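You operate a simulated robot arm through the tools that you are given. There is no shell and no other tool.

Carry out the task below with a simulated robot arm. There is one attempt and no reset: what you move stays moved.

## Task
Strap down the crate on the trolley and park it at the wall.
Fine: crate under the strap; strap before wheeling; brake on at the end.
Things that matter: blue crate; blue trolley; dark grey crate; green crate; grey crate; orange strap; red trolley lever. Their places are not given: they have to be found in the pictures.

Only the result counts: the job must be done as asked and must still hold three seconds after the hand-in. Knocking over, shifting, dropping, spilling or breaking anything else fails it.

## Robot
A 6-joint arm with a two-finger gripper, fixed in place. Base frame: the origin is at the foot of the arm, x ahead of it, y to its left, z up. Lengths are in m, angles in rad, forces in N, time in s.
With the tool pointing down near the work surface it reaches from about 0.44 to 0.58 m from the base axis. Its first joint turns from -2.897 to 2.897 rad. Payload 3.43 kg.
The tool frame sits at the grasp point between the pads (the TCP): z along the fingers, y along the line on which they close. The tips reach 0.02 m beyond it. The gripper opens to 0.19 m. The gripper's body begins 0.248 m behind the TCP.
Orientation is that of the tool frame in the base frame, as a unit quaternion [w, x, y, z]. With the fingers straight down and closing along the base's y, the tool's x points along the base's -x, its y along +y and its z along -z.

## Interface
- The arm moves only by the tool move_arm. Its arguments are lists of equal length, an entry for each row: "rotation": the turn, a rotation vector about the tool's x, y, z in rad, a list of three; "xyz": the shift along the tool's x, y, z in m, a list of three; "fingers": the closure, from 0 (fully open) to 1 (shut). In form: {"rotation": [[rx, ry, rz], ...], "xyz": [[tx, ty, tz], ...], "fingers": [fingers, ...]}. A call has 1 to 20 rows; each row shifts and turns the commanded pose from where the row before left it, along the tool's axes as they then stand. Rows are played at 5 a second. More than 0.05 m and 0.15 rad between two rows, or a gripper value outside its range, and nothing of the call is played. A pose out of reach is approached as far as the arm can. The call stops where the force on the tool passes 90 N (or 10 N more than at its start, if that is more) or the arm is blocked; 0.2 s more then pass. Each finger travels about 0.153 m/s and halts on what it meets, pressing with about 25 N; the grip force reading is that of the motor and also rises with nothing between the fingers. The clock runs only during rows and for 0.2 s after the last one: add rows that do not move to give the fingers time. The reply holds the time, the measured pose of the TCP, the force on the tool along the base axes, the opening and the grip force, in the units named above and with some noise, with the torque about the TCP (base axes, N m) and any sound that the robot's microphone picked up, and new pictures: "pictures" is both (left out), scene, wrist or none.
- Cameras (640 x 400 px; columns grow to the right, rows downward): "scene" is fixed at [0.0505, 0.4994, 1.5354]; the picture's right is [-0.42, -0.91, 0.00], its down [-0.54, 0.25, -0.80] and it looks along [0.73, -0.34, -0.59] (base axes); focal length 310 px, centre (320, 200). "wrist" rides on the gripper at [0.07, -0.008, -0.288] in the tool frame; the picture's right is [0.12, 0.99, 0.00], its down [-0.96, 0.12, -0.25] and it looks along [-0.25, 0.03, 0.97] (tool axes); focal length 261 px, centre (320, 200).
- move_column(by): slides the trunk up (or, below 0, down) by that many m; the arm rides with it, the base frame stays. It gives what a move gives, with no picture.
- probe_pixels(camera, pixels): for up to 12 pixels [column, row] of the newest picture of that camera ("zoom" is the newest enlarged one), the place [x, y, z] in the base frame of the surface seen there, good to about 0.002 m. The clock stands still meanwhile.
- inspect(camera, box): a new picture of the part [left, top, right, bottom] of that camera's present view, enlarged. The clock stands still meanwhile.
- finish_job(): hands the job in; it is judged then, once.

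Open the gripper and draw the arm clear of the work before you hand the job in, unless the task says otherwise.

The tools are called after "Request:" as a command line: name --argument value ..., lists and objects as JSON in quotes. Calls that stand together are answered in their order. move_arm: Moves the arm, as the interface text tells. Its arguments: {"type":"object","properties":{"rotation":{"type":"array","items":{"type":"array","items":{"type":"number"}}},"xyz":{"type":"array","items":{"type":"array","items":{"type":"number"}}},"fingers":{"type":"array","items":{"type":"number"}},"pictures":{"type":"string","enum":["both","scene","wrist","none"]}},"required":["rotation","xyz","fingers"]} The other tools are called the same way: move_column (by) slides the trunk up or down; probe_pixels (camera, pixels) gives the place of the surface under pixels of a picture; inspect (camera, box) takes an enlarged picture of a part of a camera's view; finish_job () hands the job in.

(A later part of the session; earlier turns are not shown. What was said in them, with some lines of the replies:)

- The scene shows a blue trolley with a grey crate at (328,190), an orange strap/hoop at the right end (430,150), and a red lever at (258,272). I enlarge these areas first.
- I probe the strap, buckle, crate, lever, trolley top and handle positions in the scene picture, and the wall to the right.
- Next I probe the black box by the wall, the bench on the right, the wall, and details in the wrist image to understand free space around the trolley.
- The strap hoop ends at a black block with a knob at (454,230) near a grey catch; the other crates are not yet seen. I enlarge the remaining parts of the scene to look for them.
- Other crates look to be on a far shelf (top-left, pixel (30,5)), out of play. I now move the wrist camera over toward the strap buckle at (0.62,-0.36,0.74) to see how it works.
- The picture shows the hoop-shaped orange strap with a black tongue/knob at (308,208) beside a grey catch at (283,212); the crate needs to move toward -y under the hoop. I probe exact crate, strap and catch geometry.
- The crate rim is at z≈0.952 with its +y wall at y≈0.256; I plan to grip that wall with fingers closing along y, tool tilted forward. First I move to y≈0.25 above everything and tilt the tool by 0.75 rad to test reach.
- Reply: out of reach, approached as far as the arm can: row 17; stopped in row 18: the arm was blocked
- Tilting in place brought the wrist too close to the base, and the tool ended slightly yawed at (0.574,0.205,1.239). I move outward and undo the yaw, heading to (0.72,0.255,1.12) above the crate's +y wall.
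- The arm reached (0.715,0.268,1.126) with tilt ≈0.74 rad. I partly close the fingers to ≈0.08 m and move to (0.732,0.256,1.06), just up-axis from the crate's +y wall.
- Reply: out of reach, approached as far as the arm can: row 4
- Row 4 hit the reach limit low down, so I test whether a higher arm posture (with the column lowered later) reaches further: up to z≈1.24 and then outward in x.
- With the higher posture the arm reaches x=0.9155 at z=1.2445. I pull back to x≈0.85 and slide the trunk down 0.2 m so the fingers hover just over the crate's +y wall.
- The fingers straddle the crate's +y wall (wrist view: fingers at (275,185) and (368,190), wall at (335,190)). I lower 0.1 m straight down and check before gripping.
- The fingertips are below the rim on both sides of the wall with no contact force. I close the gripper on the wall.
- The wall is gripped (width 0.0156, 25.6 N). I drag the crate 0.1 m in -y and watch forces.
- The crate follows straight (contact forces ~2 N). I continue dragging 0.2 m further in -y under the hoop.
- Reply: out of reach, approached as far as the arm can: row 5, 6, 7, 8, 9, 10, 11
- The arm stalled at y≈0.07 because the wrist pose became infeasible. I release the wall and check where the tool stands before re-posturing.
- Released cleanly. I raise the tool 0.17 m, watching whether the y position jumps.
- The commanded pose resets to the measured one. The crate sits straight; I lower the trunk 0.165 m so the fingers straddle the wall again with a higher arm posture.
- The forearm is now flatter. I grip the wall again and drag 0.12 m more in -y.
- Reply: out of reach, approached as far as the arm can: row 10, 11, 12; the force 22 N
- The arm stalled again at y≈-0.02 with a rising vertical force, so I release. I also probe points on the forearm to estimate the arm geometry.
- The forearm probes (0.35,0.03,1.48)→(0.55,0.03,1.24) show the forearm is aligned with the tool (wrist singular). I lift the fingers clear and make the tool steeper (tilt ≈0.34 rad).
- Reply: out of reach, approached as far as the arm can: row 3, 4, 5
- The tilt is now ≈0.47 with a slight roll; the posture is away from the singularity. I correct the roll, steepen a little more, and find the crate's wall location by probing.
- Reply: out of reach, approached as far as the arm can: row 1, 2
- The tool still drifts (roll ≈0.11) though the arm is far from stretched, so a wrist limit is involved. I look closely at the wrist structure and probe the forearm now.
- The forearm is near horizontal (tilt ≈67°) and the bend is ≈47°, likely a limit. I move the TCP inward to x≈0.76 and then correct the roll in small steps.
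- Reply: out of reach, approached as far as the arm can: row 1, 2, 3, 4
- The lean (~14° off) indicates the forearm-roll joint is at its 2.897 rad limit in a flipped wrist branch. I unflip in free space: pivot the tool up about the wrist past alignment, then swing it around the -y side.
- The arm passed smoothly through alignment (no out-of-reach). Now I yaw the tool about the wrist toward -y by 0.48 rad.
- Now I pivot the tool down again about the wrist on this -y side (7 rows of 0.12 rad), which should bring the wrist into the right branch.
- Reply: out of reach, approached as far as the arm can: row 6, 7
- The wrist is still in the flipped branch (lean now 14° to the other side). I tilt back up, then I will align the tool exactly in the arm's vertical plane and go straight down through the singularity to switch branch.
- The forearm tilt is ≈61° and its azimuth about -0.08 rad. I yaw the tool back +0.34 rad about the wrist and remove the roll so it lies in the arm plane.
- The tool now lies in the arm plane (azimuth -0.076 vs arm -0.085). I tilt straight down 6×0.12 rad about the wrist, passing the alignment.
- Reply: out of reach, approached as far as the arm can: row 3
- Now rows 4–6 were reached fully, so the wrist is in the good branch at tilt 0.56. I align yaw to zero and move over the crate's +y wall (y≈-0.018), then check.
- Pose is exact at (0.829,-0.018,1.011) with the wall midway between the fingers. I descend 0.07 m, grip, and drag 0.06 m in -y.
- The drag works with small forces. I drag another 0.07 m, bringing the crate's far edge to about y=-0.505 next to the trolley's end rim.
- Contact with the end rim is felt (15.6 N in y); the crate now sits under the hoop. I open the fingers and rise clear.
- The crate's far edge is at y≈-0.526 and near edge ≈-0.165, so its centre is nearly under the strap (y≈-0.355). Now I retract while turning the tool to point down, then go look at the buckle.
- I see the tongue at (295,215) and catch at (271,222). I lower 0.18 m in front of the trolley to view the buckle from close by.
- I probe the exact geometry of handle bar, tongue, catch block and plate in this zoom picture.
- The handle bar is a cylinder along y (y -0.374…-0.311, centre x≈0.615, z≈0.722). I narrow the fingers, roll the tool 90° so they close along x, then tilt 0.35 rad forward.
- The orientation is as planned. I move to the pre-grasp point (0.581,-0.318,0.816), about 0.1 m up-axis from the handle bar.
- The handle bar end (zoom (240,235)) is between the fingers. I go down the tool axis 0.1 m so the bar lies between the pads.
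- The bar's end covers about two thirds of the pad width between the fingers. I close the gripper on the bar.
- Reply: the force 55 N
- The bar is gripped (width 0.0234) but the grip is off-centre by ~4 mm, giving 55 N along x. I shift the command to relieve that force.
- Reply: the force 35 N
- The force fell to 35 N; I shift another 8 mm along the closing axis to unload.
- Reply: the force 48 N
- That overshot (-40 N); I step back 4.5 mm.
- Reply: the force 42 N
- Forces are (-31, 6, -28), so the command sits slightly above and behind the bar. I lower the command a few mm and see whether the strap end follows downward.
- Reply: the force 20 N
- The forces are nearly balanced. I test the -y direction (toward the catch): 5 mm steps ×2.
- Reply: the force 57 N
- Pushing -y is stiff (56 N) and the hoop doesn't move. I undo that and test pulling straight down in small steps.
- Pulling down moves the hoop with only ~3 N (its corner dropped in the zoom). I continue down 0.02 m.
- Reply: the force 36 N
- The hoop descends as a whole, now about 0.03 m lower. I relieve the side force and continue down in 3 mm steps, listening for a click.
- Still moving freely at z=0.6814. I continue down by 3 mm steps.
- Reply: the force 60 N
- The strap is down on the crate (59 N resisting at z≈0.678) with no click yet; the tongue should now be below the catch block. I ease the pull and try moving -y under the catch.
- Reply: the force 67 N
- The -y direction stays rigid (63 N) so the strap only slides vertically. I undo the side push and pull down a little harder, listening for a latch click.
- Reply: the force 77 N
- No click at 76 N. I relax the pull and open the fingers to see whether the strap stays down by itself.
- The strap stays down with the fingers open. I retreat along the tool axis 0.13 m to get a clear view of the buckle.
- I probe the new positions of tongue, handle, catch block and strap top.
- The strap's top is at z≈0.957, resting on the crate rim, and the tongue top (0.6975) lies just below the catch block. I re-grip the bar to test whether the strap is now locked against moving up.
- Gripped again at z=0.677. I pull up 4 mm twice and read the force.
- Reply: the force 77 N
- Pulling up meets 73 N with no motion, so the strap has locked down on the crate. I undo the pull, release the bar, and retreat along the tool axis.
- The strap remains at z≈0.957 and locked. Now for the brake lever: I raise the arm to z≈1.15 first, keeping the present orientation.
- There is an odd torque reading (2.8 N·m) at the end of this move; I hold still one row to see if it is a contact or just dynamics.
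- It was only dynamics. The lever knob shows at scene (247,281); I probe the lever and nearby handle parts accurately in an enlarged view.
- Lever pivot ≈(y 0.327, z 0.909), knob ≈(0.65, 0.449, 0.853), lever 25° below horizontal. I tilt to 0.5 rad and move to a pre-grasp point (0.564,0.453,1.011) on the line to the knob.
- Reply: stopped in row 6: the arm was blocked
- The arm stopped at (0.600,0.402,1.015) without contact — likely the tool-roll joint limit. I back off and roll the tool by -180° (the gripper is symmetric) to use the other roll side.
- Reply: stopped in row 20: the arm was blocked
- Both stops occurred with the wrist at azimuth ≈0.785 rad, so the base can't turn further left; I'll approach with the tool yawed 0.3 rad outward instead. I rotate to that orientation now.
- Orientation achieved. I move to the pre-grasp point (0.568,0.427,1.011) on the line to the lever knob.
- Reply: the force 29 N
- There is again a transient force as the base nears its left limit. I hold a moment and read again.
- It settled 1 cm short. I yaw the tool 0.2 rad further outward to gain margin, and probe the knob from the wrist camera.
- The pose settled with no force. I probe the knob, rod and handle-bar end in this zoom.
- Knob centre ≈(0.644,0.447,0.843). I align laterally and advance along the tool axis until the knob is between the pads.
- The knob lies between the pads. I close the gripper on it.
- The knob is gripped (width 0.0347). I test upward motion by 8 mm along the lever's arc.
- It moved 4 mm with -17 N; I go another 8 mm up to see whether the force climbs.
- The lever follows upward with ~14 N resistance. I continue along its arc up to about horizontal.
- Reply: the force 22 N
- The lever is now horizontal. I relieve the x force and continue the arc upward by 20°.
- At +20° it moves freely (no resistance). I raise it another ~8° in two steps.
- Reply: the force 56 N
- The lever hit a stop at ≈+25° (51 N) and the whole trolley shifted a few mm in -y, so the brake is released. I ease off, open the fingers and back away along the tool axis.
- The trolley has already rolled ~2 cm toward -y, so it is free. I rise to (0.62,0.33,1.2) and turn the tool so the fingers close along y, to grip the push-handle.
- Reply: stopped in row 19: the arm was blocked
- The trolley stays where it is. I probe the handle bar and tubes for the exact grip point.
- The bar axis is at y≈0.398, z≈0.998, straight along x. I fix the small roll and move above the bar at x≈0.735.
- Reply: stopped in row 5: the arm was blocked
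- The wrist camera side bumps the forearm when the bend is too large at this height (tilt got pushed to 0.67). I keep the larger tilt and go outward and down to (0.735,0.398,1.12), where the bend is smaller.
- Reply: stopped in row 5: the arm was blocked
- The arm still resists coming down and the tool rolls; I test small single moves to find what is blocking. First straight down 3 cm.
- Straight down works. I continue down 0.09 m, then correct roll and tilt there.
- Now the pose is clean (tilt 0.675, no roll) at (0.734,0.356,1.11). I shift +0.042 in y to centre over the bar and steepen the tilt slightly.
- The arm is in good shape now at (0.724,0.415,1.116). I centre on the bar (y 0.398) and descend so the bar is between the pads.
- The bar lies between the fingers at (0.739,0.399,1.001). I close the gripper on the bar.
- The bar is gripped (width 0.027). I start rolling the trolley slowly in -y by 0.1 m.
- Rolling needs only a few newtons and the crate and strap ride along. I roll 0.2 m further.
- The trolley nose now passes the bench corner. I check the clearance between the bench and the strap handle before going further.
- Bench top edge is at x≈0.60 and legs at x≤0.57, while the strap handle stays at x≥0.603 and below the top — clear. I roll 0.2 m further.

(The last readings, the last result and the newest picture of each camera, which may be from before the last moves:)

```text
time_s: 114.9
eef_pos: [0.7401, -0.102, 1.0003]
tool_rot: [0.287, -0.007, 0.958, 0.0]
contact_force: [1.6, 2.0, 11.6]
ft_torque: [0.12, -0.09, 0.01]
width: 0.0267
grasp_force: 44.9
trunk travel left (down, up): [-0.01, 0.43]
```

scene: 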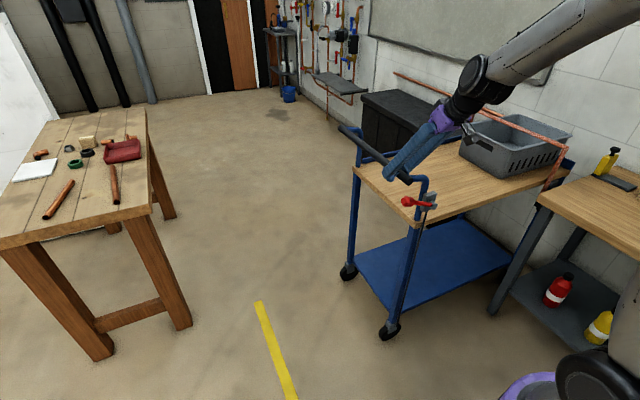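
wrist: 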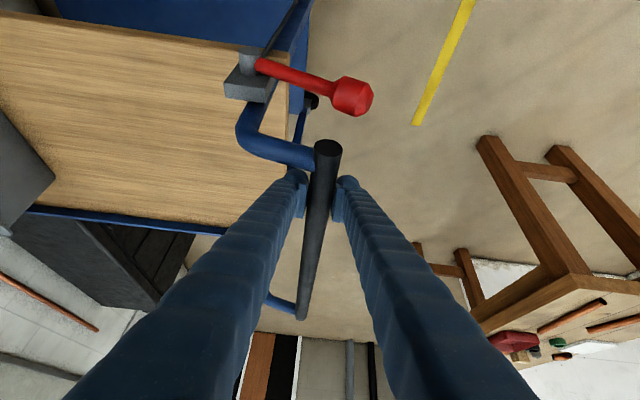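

Handle is at y=-0.102, so the trolley's nose is ~0.24 m from the wall. I roll 0.17 m more.

Request:
move_arm --rotation '[[0, 0, 0], [0, 0, 0], [0, 0, 0], [0, 0, 0], [0, 0, 0], [0, 0, 0], [0, 0, 0], [0, 0, 0], [0, 0, 0], [0, 0, 0]]' --xyz '[[0.0001, -0.01, 0], [0.0002, -0.02, 0], [0.0003, -0.025, 0], [0.0003, -0.025, 0], [0.0003, -0.025, 0], [0.0003, -0.025, 0], [0.0002, -0.02, 0], [0.0002, -0.015, 0], [0.0001, -0.005, 0], [0, 0, 0]]' --fingers '[0.9, 0.9, 0.9, 0.9, 0.9, 0.9, 0.9, 0.9, 0.9, 0.9]'

Request:
inspect --camera "scene" --box '[440, 80, 640, 320]'

```text
time_s: 117.1
eef_pos: [0.7391, -0.271, 1.0006]
tool_rot: [0.286, -0.006, 0.958, 0.0]
contact_force: [0.1, -1.1, 15.3]
ft_torque: [0.05, -0.18, -0.08]
width: 0.0266
grasp_force: 44.6
trunk travel left (down, up): [-0.01, 0.43]
```

scene: 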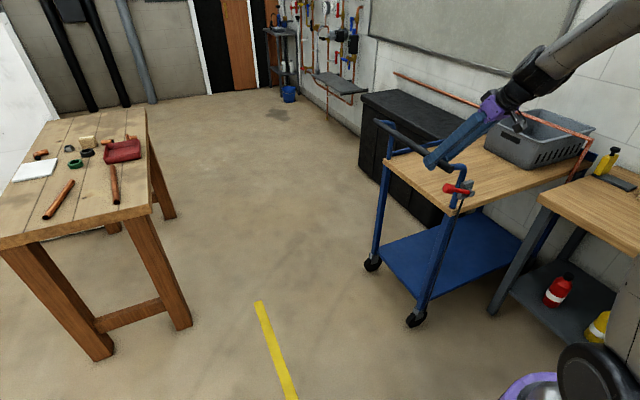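
wrist: 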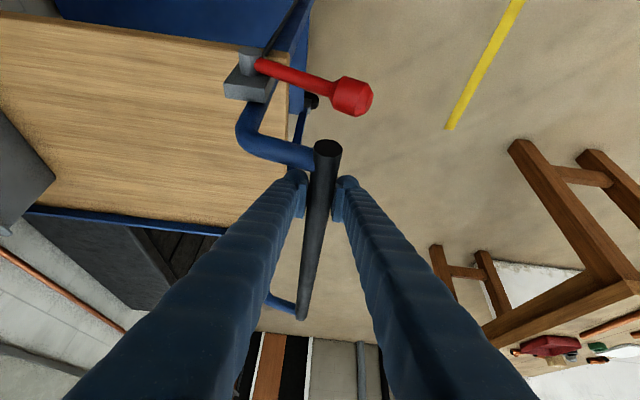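

```text
1.67 times, centred on (540, 200) of scene
```

zoom: 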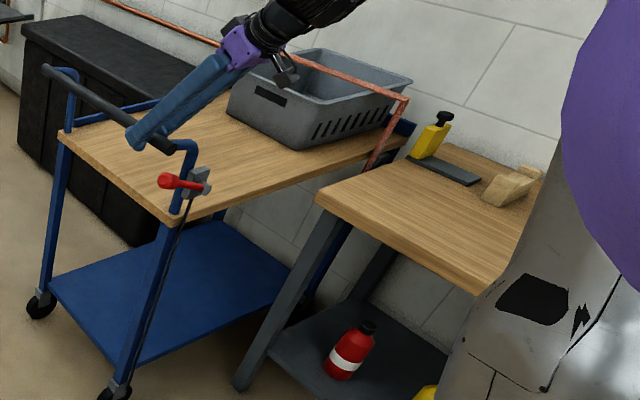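

The trolley is about 7 cm from the wall. I probe the nose of the trolley, the wall and the copper pipe near the crate before the last stretch.

Request:
probe_pixels --camera "zoom" --pixels '[[405, 125], [395, 140], [412, 80], [395, 70], [210, 40], [170, 20], [310, 55], [430, 100], [380, 150], [300, 50], [400, 98], [350, 75]]'

Request:
probe_pixels --camera "scene" --pixels '[[593, 128], [560, 112], [590, 140], [585, 155], [580, 165], [490, 108], [500, 113], [440, 90], [410, 78], [600, 150], [530, 105], [575, 125]]'

```text
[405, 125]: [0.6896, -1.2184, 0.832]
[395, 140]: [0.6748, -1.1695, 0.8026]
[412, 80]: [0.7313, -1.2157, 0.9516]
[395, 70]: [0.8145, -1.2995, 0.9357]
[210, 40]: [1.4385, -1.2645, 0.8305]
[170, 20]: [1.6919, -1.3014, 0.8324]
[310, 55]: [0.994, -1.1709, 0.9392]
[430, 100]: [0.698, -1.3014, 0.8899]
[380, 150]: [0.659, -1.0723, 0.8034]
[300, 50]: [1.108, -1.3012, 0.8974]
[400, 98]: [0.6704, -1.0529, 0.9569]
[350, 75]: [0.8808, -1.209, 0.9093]
```

```text
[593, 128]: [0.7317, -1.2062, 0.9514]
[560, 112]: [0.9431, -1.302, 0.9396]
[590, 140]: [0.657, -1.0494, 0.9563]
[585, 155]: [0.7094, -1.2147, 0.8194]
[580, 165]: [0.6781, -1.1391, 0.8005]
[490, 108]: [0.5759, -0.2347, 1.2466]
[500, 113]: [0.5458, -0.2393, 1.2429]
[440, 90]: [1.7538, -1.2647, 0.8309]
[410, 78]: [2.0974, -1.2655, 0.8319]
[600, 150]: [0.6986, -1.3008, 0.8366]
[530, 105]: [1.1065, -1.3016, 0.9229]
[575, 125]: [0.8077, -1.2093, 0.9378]
```

Nose at y≈-1.22, wall at -1.301, pipe ends at x≈1.2 (clear of the trolley). I roll 0.055 m more, slowly.

Request:
move_arm --rotation '[[0, 0, 0], [0, 0, 0], [0, 0, 0], [0, 0, 0], [0, 0, 0], [0, 0, 0]]' --xyz '[[0.0001, -0.01, 0], [0.0001, -0.015, 0], [0.0001, -0.015, 0], [0.0001, -0.01, 0], [0.0001, -0.005, 0], [0, 0, 0]]' --fingers '[0.9, 0.9, 0.9, 0.9, 0.9, 0.9]'

Request:
inspect --camera "scene" --box '[500, 80, 640, 220]'

```text
time_s: 118.5
eef_pos: [0.7401, -0.3204, 1.0013]
tool_rot: [0.285, -0.008, 0.958, 0.001]
contact_force: [6.3, 37.3, 17.6]
ft_torque: [0.22, -0.22, 0.49]
width: 0.0266
grasp_force: 45.7
trunk travel left (down, up): [-0.01, 0.43]
```

scene: 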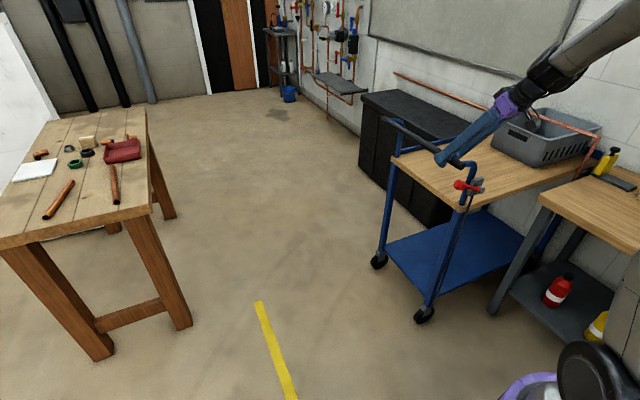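
wrist: 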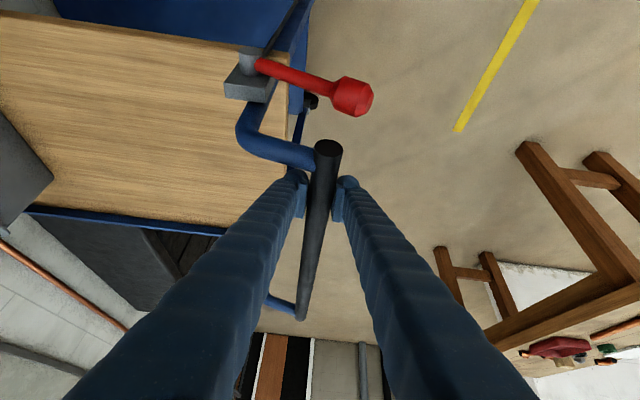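

```text
2.86 times, centred on (570, 150) of scene
```

zoom: 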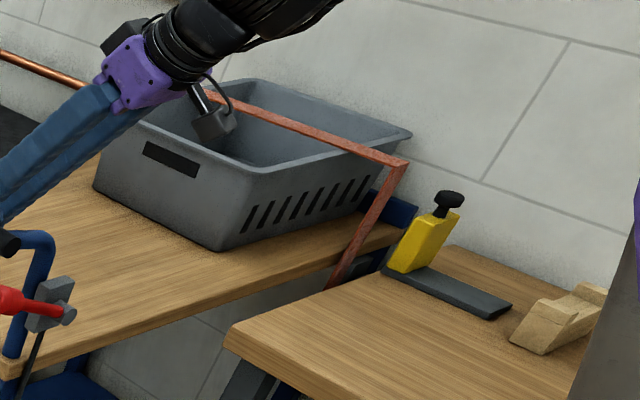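

A 37 N resistance at handle y=-0.320 shows the trolley has reached a stop. I probe the gap between trolley nose / crate and the wall.

Request:
probe_pixels --camera "zoom" --pixels '[[400, 210], [385, 200], [412, 220], [395, 225], [410, 135], [380, 125], [330, 115], [420, 150], [345, 270], [375, 190], [300, 95], [372, 235]]'

Request:
inspect --camera "scene" --box '[560, 100, 640, 190]'

```text
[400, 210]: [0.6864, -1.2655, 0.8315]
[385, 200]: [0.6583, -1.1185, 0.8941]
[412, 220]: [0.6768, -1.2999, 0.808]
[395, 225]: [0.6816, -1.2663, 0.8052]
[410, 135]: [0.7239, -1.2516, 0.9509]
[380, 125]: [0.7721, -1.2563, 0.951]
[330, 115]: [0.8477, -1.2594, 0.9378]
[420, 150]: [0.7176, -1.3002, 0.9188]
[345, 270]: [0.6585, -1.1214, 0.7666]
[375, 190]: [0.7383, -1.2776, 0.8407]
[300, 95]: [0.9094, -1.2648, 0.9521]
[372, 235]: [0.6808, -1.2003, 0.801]
```

```text
4.44 times, centred on (600, 145) of scene
```

zoom: 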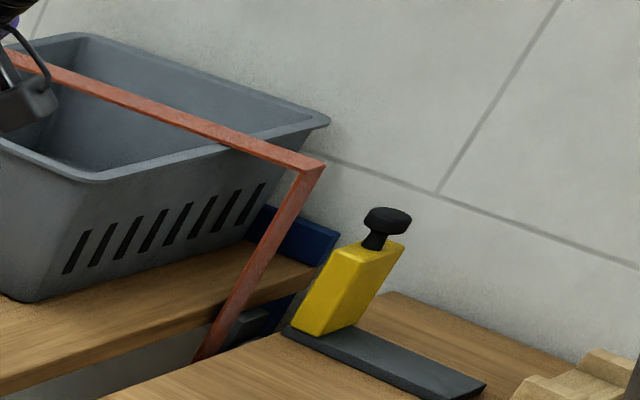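

The trolley nose is ≈2 cm from the wall at its stop. I relax the push, open the fingers and rise straight up from the handle.

Request:
move_arm --rotation '[[0, 0, 0], [0, 0, 0], [0, 0, 0], [0, 0, 0], [0, 0, 0], [0, 0, 0]]' --xyz '[[0, 0.003, 0], [0, 0, 0], [0, 0, 0], [0, 0, 0], [-0.0246, 0, -0.0377], [-0.0246, 0, -0.0377]]' --fingers '[0.9, 0.8, 0.7, 0.6, 0.6, 0.6]'

```text
time_s: 119.9
eef_pos: [0.7374, -0.3226, 1.0904]
tool_rot: [0.286, -0.006, 0.958, 0.0]
contact_force: [0.2, -0.4, 1.1]
ft_torque: [0.07, 0.01, 0.02]
width: 0.0759
grasp_force: 0.1
trunk travel left (down, up): [-0.01, 0.43]
```

scene: 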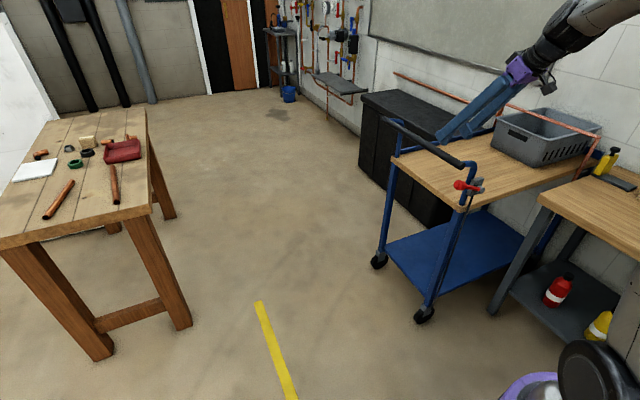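
wrist: 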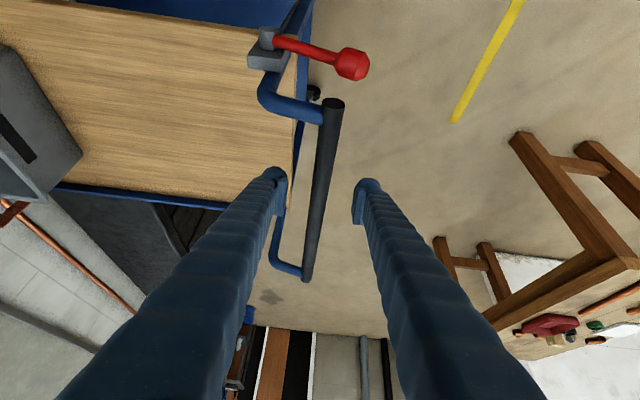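

Handle released; the trolley stays put. I probe the lever knob, pivot and bar end at their new place.

Request:
inspect --camera "scene" --box '[430, 130, 510, 230]'

Request:
probe_pixels --camera "zoom" --pixels '[[255, 210], [275, 215], [265, 190], [300, 215], [345, 215], [360, 215], [280, 150], [310, 150], [200, 110], [360, 195], [245, 215], [268, 225]]'

Request:
probe_pixels --camera "wrist" --pixels '[[352, 63], [345, 55], [362, 65], [320, 52], [335, 103], [330, 115], [270, 40], [352, 75]]'

```text
4.00 times, centred on (470, 180) of scene
```

zoom: 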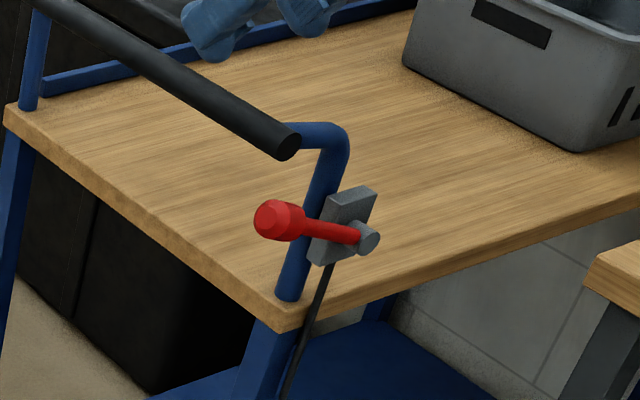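

```text
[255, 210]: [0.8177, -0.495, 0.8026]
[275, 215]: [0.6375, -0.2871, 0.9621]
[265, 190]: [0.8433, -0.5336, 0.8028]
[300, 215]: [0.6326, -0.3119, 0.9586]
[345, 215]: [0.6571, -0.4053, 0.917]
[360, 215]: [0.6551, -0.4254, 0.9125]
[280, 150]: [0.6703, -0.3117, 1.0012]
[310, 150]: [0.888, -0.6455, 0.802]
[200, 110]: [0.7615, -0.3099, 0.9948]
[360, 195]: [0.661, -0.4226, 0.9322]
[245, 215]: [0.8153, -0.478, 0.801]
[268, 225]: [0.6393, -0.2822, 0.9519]
```

```text
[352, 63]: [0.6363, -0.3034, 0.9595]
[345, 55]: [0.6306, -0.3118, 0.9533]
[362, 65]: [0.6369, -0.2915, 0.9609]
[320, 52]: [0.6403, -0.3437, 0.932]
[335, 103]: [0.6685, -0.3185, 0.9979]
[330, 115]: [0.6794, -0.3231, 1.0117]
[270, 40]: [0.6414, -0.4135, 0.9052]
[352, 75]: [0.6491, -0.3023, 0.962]
```

Knob top is at z≈0.963 (x≈0.643, y≈-0.302). I move back to (0.59,-0.30,1.05), close the fingers and steepen the tilt to ≈0.35 for pressing the lever down.

Request:
move_arm --rotation '[[0, 0, 0], [0, 0, 0], [0, 0, 0], [0, 0, 0], [0, 0, 0], [0, 0.115, 0], [0, 0.115, 0], [0, 0, 0]]' --xyz '[[0.029, 0.0045, -0.0094], [0.029, 0.0045, -0.0094], [0.029, 0.0045, -0.0094], [0.029, 0.0045, -0.0094], [0.029, 0.0045, -0.0094], [0, 0, 0], [0, 0, 0], [0, 0, 0]]' --fingers '[0.6, 0.6, 0.6, 0.8, 1, 1, 1, 1]'

```text
time_s: 121.7
eef_pos: [0.5926, -0.3039, 1.0492]
tool_rot: [0.173, -0.006, 0.985, -0.001]
contact_force: [-0.2, 0.6, 0.3]
ft_torque: [0.05, 0.05, 0.02]
width: 0.0001
grasp_force: 24.3
trunk travel left (down, up): [-0.01, 0.43]
```

scene: 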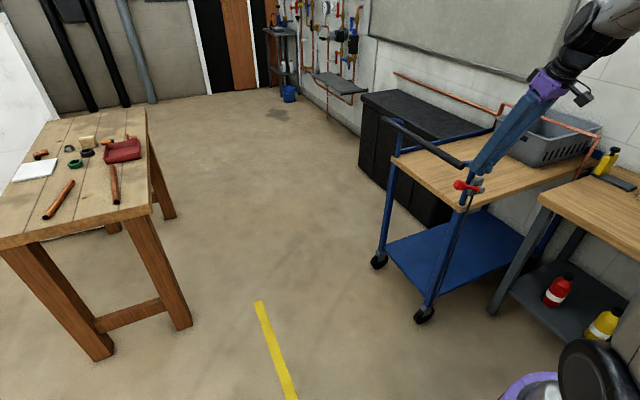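
wrist: 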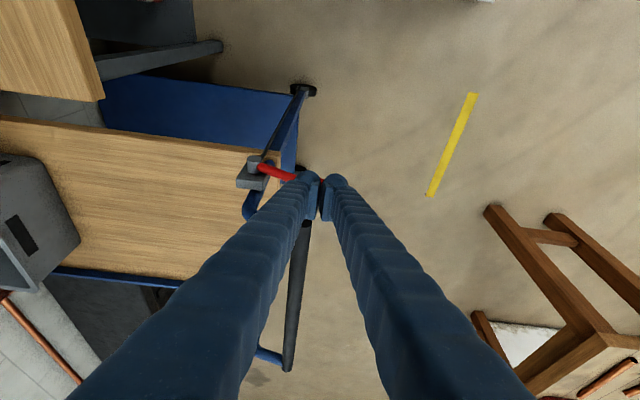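

Fingers are closed, tilt 0.35. I move just above the knob to (0.625,-0.300,1.0).

Request:
move_arm --rotation '[[0, 0, 0], [0, 0, 0], [0, 0, 0]]' --xyz '[[-0.0069, 0.002, 0.0286], [-0.0069, 0.002, 0.0286], [0, 0, 0]]' --fingers '[1, 1, 1]'

Request:
inspect --camera "scene" --box '[430, 130, 510, 230]'

Request:
inspect --camera "wrist" --box '[240, 110, 400, 230]'

```text
time_s: 122.5
eef_pos: [0.6251, -0.2988, 0.9993]
tool_rot: [0.175, -0.005, 0.985, -0.001]
contact_force: [-0.1, 0.2, 0.0]
ft_torque: [0.05, 0.0, 0.0]
width: 0.0001
grasp_force: 24.6
trunk travel left (down, up): [-0.01, 0.43]
```

scene: 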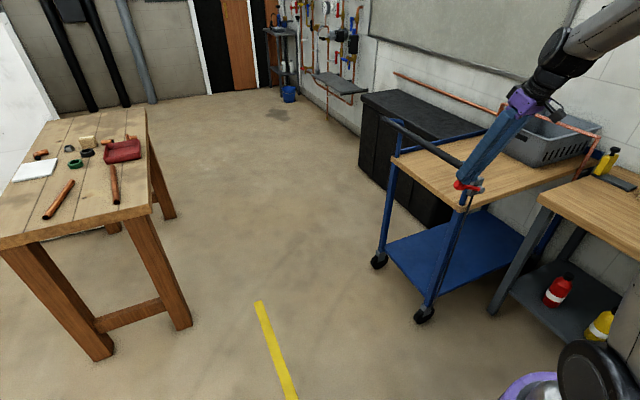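
wrist: 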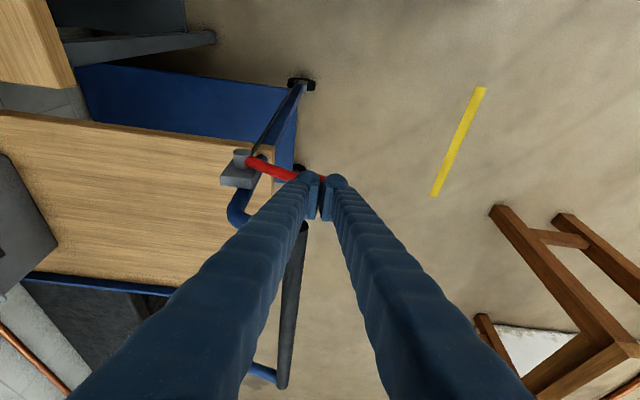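

```text
4.00 times, centred on (470, 180) of scene
```

zoom: 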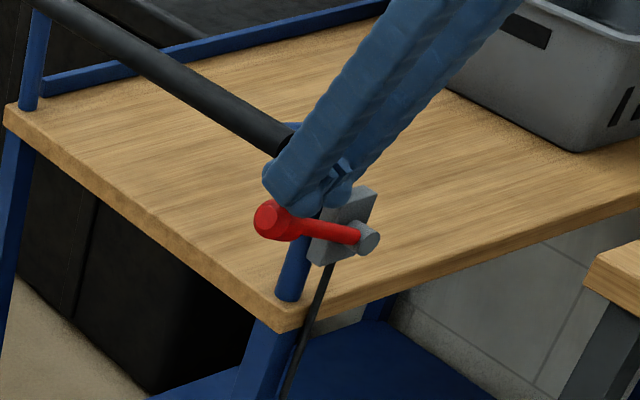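

```text
3.33 times, centred on (320, 170) of wrist
```

zoom: 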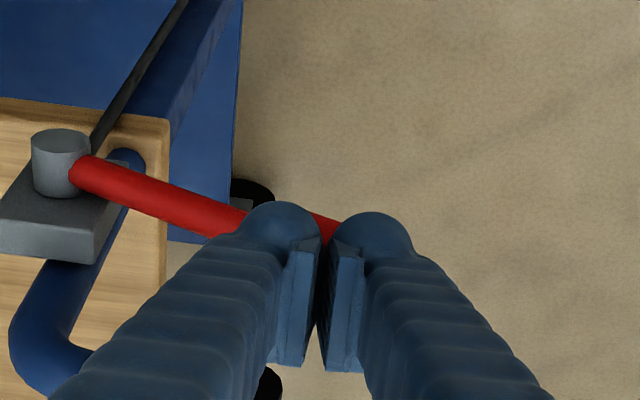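

The closed fingertips are right over the knob. I press straight down 0.06 m in 1 cm steps.

Request:
move_arm --rotation '[[0, 0, 0], [0, 0, 0], [0, 0, 0], [0, 0, 0], [0, 0, 0], [0, 0, 0], [0, 0, 0]]' --xyz '[[0.0034, 0, 0.0094], [0.0034, 0, 0.0094], [0.0034, 0, 0.0094], [0.0034, 0, 0.0094], [0.0034, 0, 0.0094], [0.0034, 0, 0.0094], [0, 0, 0]]' --fingers '[1, 1, 1, 1, 1, 1, 1]'

Request:
inspect --camera "scene" --box '[430, 130, 510, 230]'

```text
time_s: 124.1
eef_pos: [0.6255, -0.2977, 0.9402]
tool_rot: [0.175, -0.006, 0.985, -0.001]
contact_force: [-0.4, 1.3, 0.1]
ft_torque: [0.01, -0.02, 0.01]
width: 0.0001
grasp_force: 25.3
trunk travel left (down, up): [-0.01, 0.43]
```

scene: 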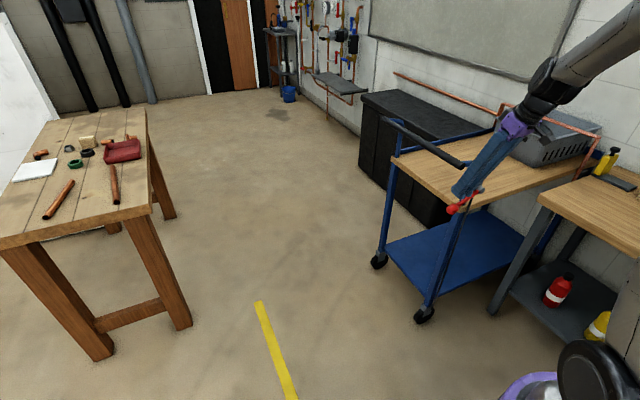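
wrist: 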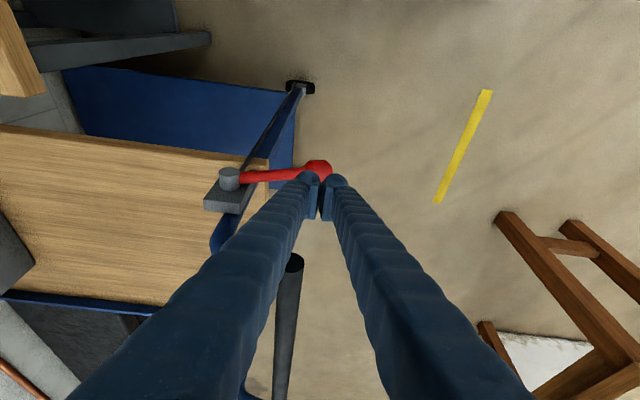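

```text
4.00 times, centred on (470, 180) of scene
```

zoom: 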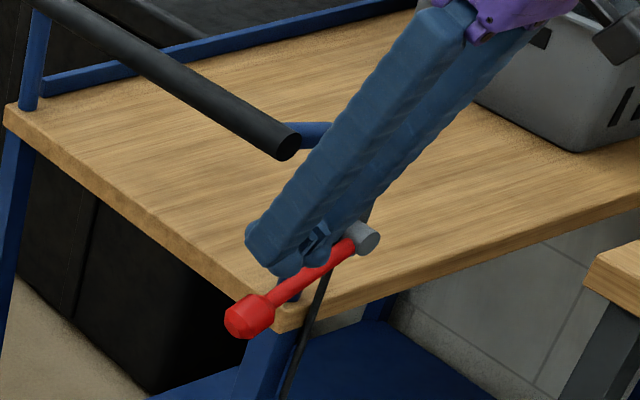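

The lever has snapped down away from the fingertips (contact force 0). I probe its angle.

Request:
probe_pixels --camera "zoom" --pixels '[[250, 318], [260, 305], [240, 325], [285, 290], [310, 275], [340, 255], [368, 238], [280, 150], [250, 330]]'

Request:
probe_pixels --camera "wrist" --pixels '[[318, 165], [322, 170], [295, 172], [265, 176], [228, 178], [295, 262]]'

```text
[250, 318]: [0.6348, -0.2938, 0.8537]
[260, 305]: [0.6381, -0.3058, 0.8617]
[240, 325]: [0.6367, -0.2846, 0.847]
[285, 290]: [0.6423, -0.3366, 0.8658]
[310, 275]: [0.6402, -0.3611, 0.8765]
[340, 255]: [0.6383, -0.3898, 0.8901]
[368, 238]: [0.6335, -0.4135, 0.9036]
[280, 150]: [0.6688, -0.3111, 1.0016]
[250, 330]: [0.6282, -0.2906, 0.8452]
```

```text
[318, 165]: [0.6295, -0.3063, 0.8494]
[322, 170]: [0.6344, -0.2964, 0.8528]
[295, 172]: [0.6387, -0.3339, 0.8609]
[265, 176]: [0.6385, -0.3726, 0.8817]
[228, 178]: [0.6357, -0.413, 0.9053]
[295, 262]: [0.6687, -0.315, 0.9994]
```

The lever is back at -24.5°, the same angle as in its initial braked state. I follow down and press lightly to make sure it's fully seated.

Request:
move_arm --rotation '[[0, 0, 0], [0, 0, 0], [0, 0, 0], [0, 0, 0], [0, 0, 0], [0, 0, 0], [0, 0, 0], [0, 0, 0]]' --xyz '[[0.0034, 0, 0.0094], [0.0034, 0, 0.0094], [0.0034, 0, 0.0094], [0.0034, 0, 0.0094], [0.0034, 0, 0.0094], [0.0024, 0, 0.0066], [0.0017, 0, 0.0047], [0, 0, 0]]' --fingers '[1, 1, 1, 1, 1, 1, 1, 1]'

Request:
inspect --camera "scene" --box '[430, 130, 510, 230]'

```text
time_s: 125.9
eef_pos: [0.6258, -0.2994, 0.8783]
tool_rot: [0.174, -0.007, 0.985, 0.0]
contact_force: [-0.4, 0.1, 0.4]
ft_torque: [-0.02, 0.01, 0.0]
width: 0.0
grasp_force: 25.2
trunk travel left (down, up): [-0.01, 0.43]
```

scene: 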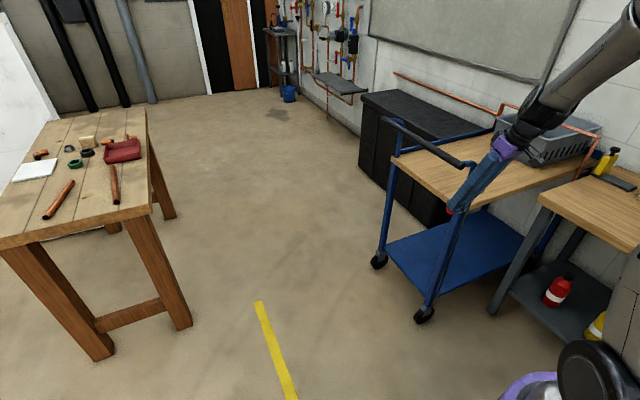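
wrist: 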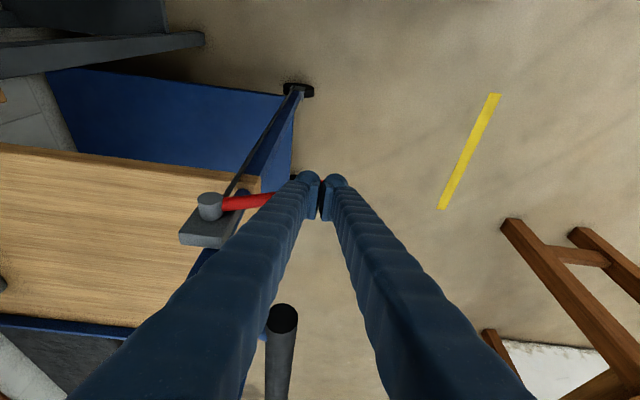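

```text
4.00 times, centred on (470, 180) of scene
```

zoom: 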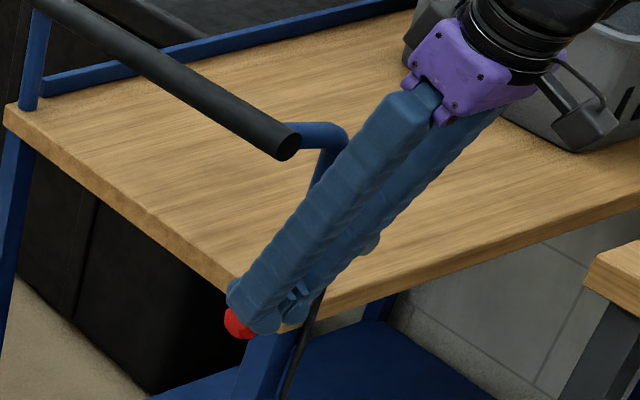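

Still no contact at z=0.878. I press another 1.2 cm in small steps.

Request:
move_arm --rotation '[[0, 0, 0], [0, 0, 0], [0, 0, 0], [0, 0, 0]]' --xyz '[[0.0014, 0, 0.0038], [0.0014, 0, 0.0038], [0.0014, 0, 0.0038], [0, 0, 0]]' --fingers '[1, 1, 1, 1]' --pictures "scene"

```text
time_s: 126.9
eef_pos: [0.6256, -0.3002, 0.8754]
tool_rot: [0.18, -0.006, 0.984, -0.005]
contact_force: [-8.3, -2.8, 88.0]
ft_torque: [-0.77, -1.1, -0.06]
width: 0.0
grasp_force: 25.3
trunk travel left (down, up): [-0.01, 0.43]
```

scene: 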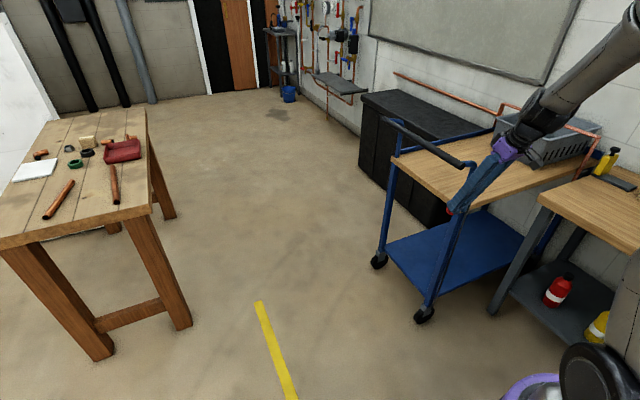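

The lever is at its lower stop (88 N). I lift straight up off the lever and then retreat toward the robot.

Request:
move_arm --rotation '[[0, 0, 0], [0, 0, 0], [0, 0, 0], [0, 0, 0], [0, 0, 0], [0, 0, 0], [0, 0, 0]]' --xyz '[[-0.006, 0, -0.015], [-0.0153, 0, -0.0423], [-0.0153, 0, -0.0423], [-0.0153, 0, -0.0423], [-0.0153, 0, -0.0423], [0.03, 0.01, -0.01], [0.03, 0.01, -0.01]]' --fingers '[1, 1, 1, 1, 1, 1, 1]'

Request:
inspect --camera "scene" --box '[430, 100, 640, 240]'

Request:
inspect --camera "scene" --box '[430, 130, 510, 230]'

```text
time_s: 128.5
eef_pos: [0.5624, -0.2792, 1.0606]
tool_rot: [0.175, -0.006, 0.985, -0.003]
contact_force: [0.5, -0.8, -1.1]
ft_torque: [0.06, -0.05, 0.02]
width: 0.0
grasp_force: 24.8
trunk travel left (down, up): [-0.01, 0.43]
```

scene: 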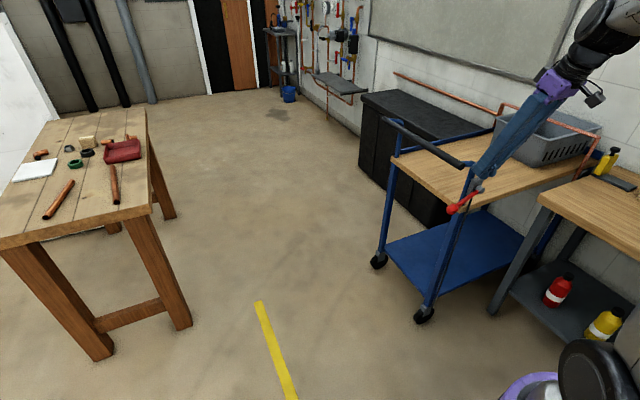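
wrist: 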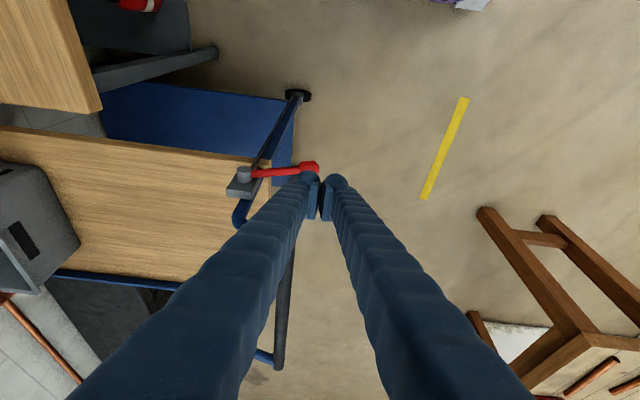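

```text
2.86 times, centred on (535, 170) of scene
```

zoom: 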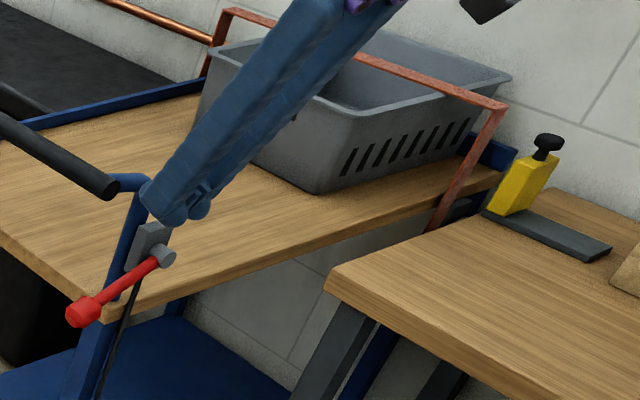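

```text
4.00 times, centred on (470, 180) of scene
```

zoom: 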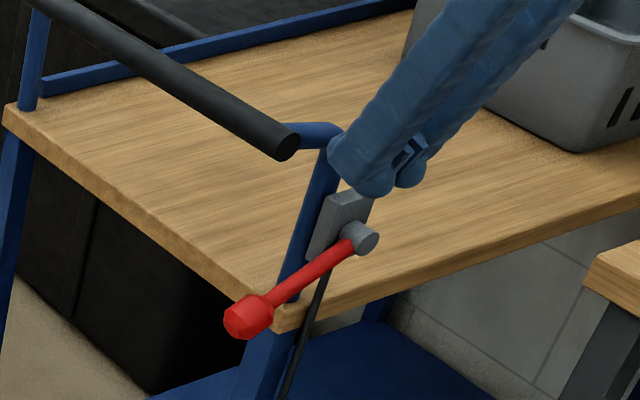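

The lever is down, crate and strap look unchanged. I draw the arm clear in +y (free floor now) and open the gripper, then verify by probing.

Request:
move_arm --rotation '[[0, 0, 0], [0, 0, 0], [0, 0, 0], [0, 0, 0], [0, 0, 0], [0, 0, 0], [0, 0, 0], [0, 0, 0], [0, 0, 0]]' --xyz '[[0, 0.04, 0], [0, 0.04, 0], [0, 0.04, 0], [0, 0.04, 0], [0, 0.04, 0], [0, 0.04, 0], [0, 0.04, 0], [0, 0.02, 0], [0, 0, 0]]' --fingers '[1, 1, 1, 1, 0.8, 0.5, 0.2, 0, 0]'

Request:
inspect --camera "scene" --box '[430, 90, 640, 240]'

Request:
probe_pixels --camera "scene" --pixels '[[560, 120], [590, 135], [593, 128], [500, 120], [515, 155], [470, 165], [455, 210], [470, 200], [582, 165], [410, 130], [600, 150], [545, 113]]'

```text
time_s: 130.5
eef_pos: [0.5584, 0.0209, 1.0589]
tool_rot: [0.174, -0.005, 0.985, -0.001]
contact_force: [0.3, -0.3, -0.1]
ft_torque: [-0.03, 0.02, 0.01]
width: 0.1897
grasp_force: 0.1
trunk travel left (down, up): [-0.01, 0.43]
```

scene: 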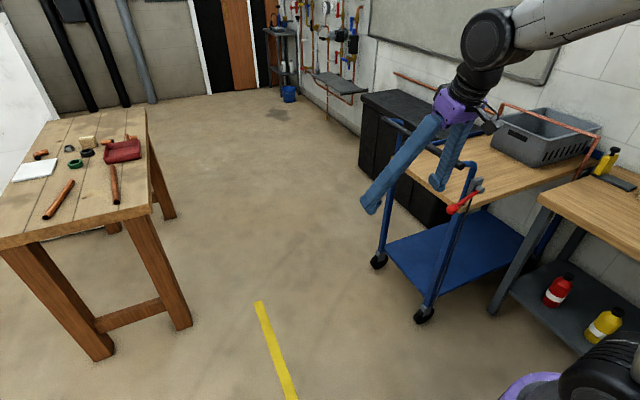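
wrist: 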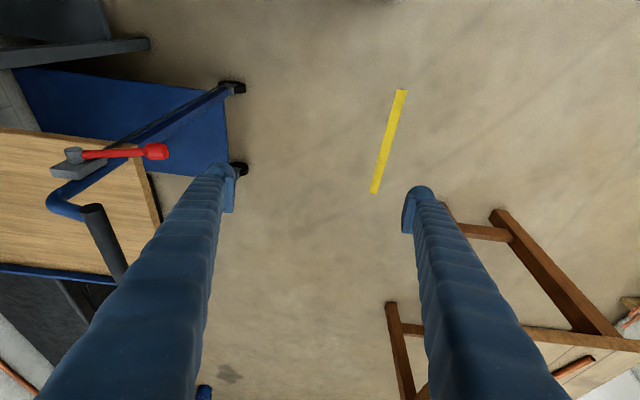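

```text
2.67 times, centred on (535, 165) of scene
```

zoom: 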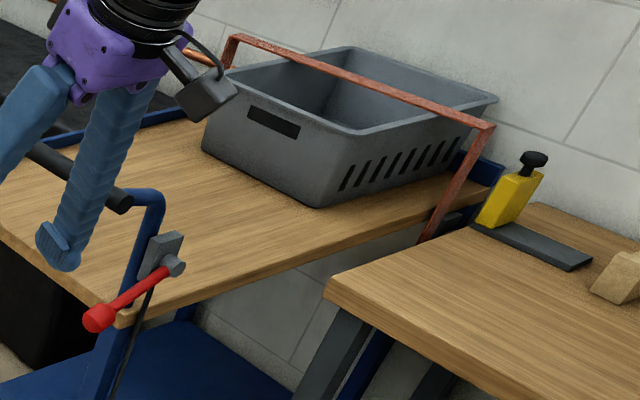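

```text
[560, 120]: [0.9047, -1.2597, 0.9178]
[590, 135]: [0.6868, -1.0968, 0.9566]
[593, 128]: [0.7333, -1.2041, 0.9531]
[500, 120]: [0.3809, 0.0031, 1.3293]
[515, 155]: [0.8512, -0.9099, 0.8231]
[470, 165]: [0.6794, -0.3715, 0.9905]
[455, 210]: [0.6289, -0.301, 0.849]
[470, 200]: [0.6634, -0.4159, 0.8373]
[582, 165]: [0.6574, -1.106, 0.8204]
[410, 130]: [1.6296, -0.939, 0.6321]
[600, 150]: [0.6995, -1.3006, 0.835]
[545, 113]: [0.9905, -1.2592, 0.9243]
```

Strap top still at z≈0.957 across the crate, trolley nose ≈2 cm from the wall at its stop, brake lever at its lower stop, gripper open and arm clear. I hand the job in.

Request:
finish_job

```text
The job is handed in.
```

I strapped the crate down, wheeled the trolley to the wall and put the brake back on. The job is handed in, but the verdict hasn't come back yet.

- **Crate:** I slid it along the deck against the trolley's end rim. It now sits under the strap, with the strap close to its middle.
- **Strap:** I pulled it down by its handle until it rested on the crate's rim, before moving the trolley. I heard no click. With 73 N of upward pull it didn't slide back up, so I take it as locked.
- **Trolley:** I released the brake and rolled the trolley until it met a firm stop. Its end is about 2 cm from the wall.
- **Brake:** I pushed the red lever back to its starting angle, firm against its lower stop. I didn't tug the trolley afterwards; at that lever angle earlier it resisted about 60 N.

The trolley rolled about 3 cm on its own when I lifted the lever, after the strap was already down. The gripper is open and the arm is clear of the work.
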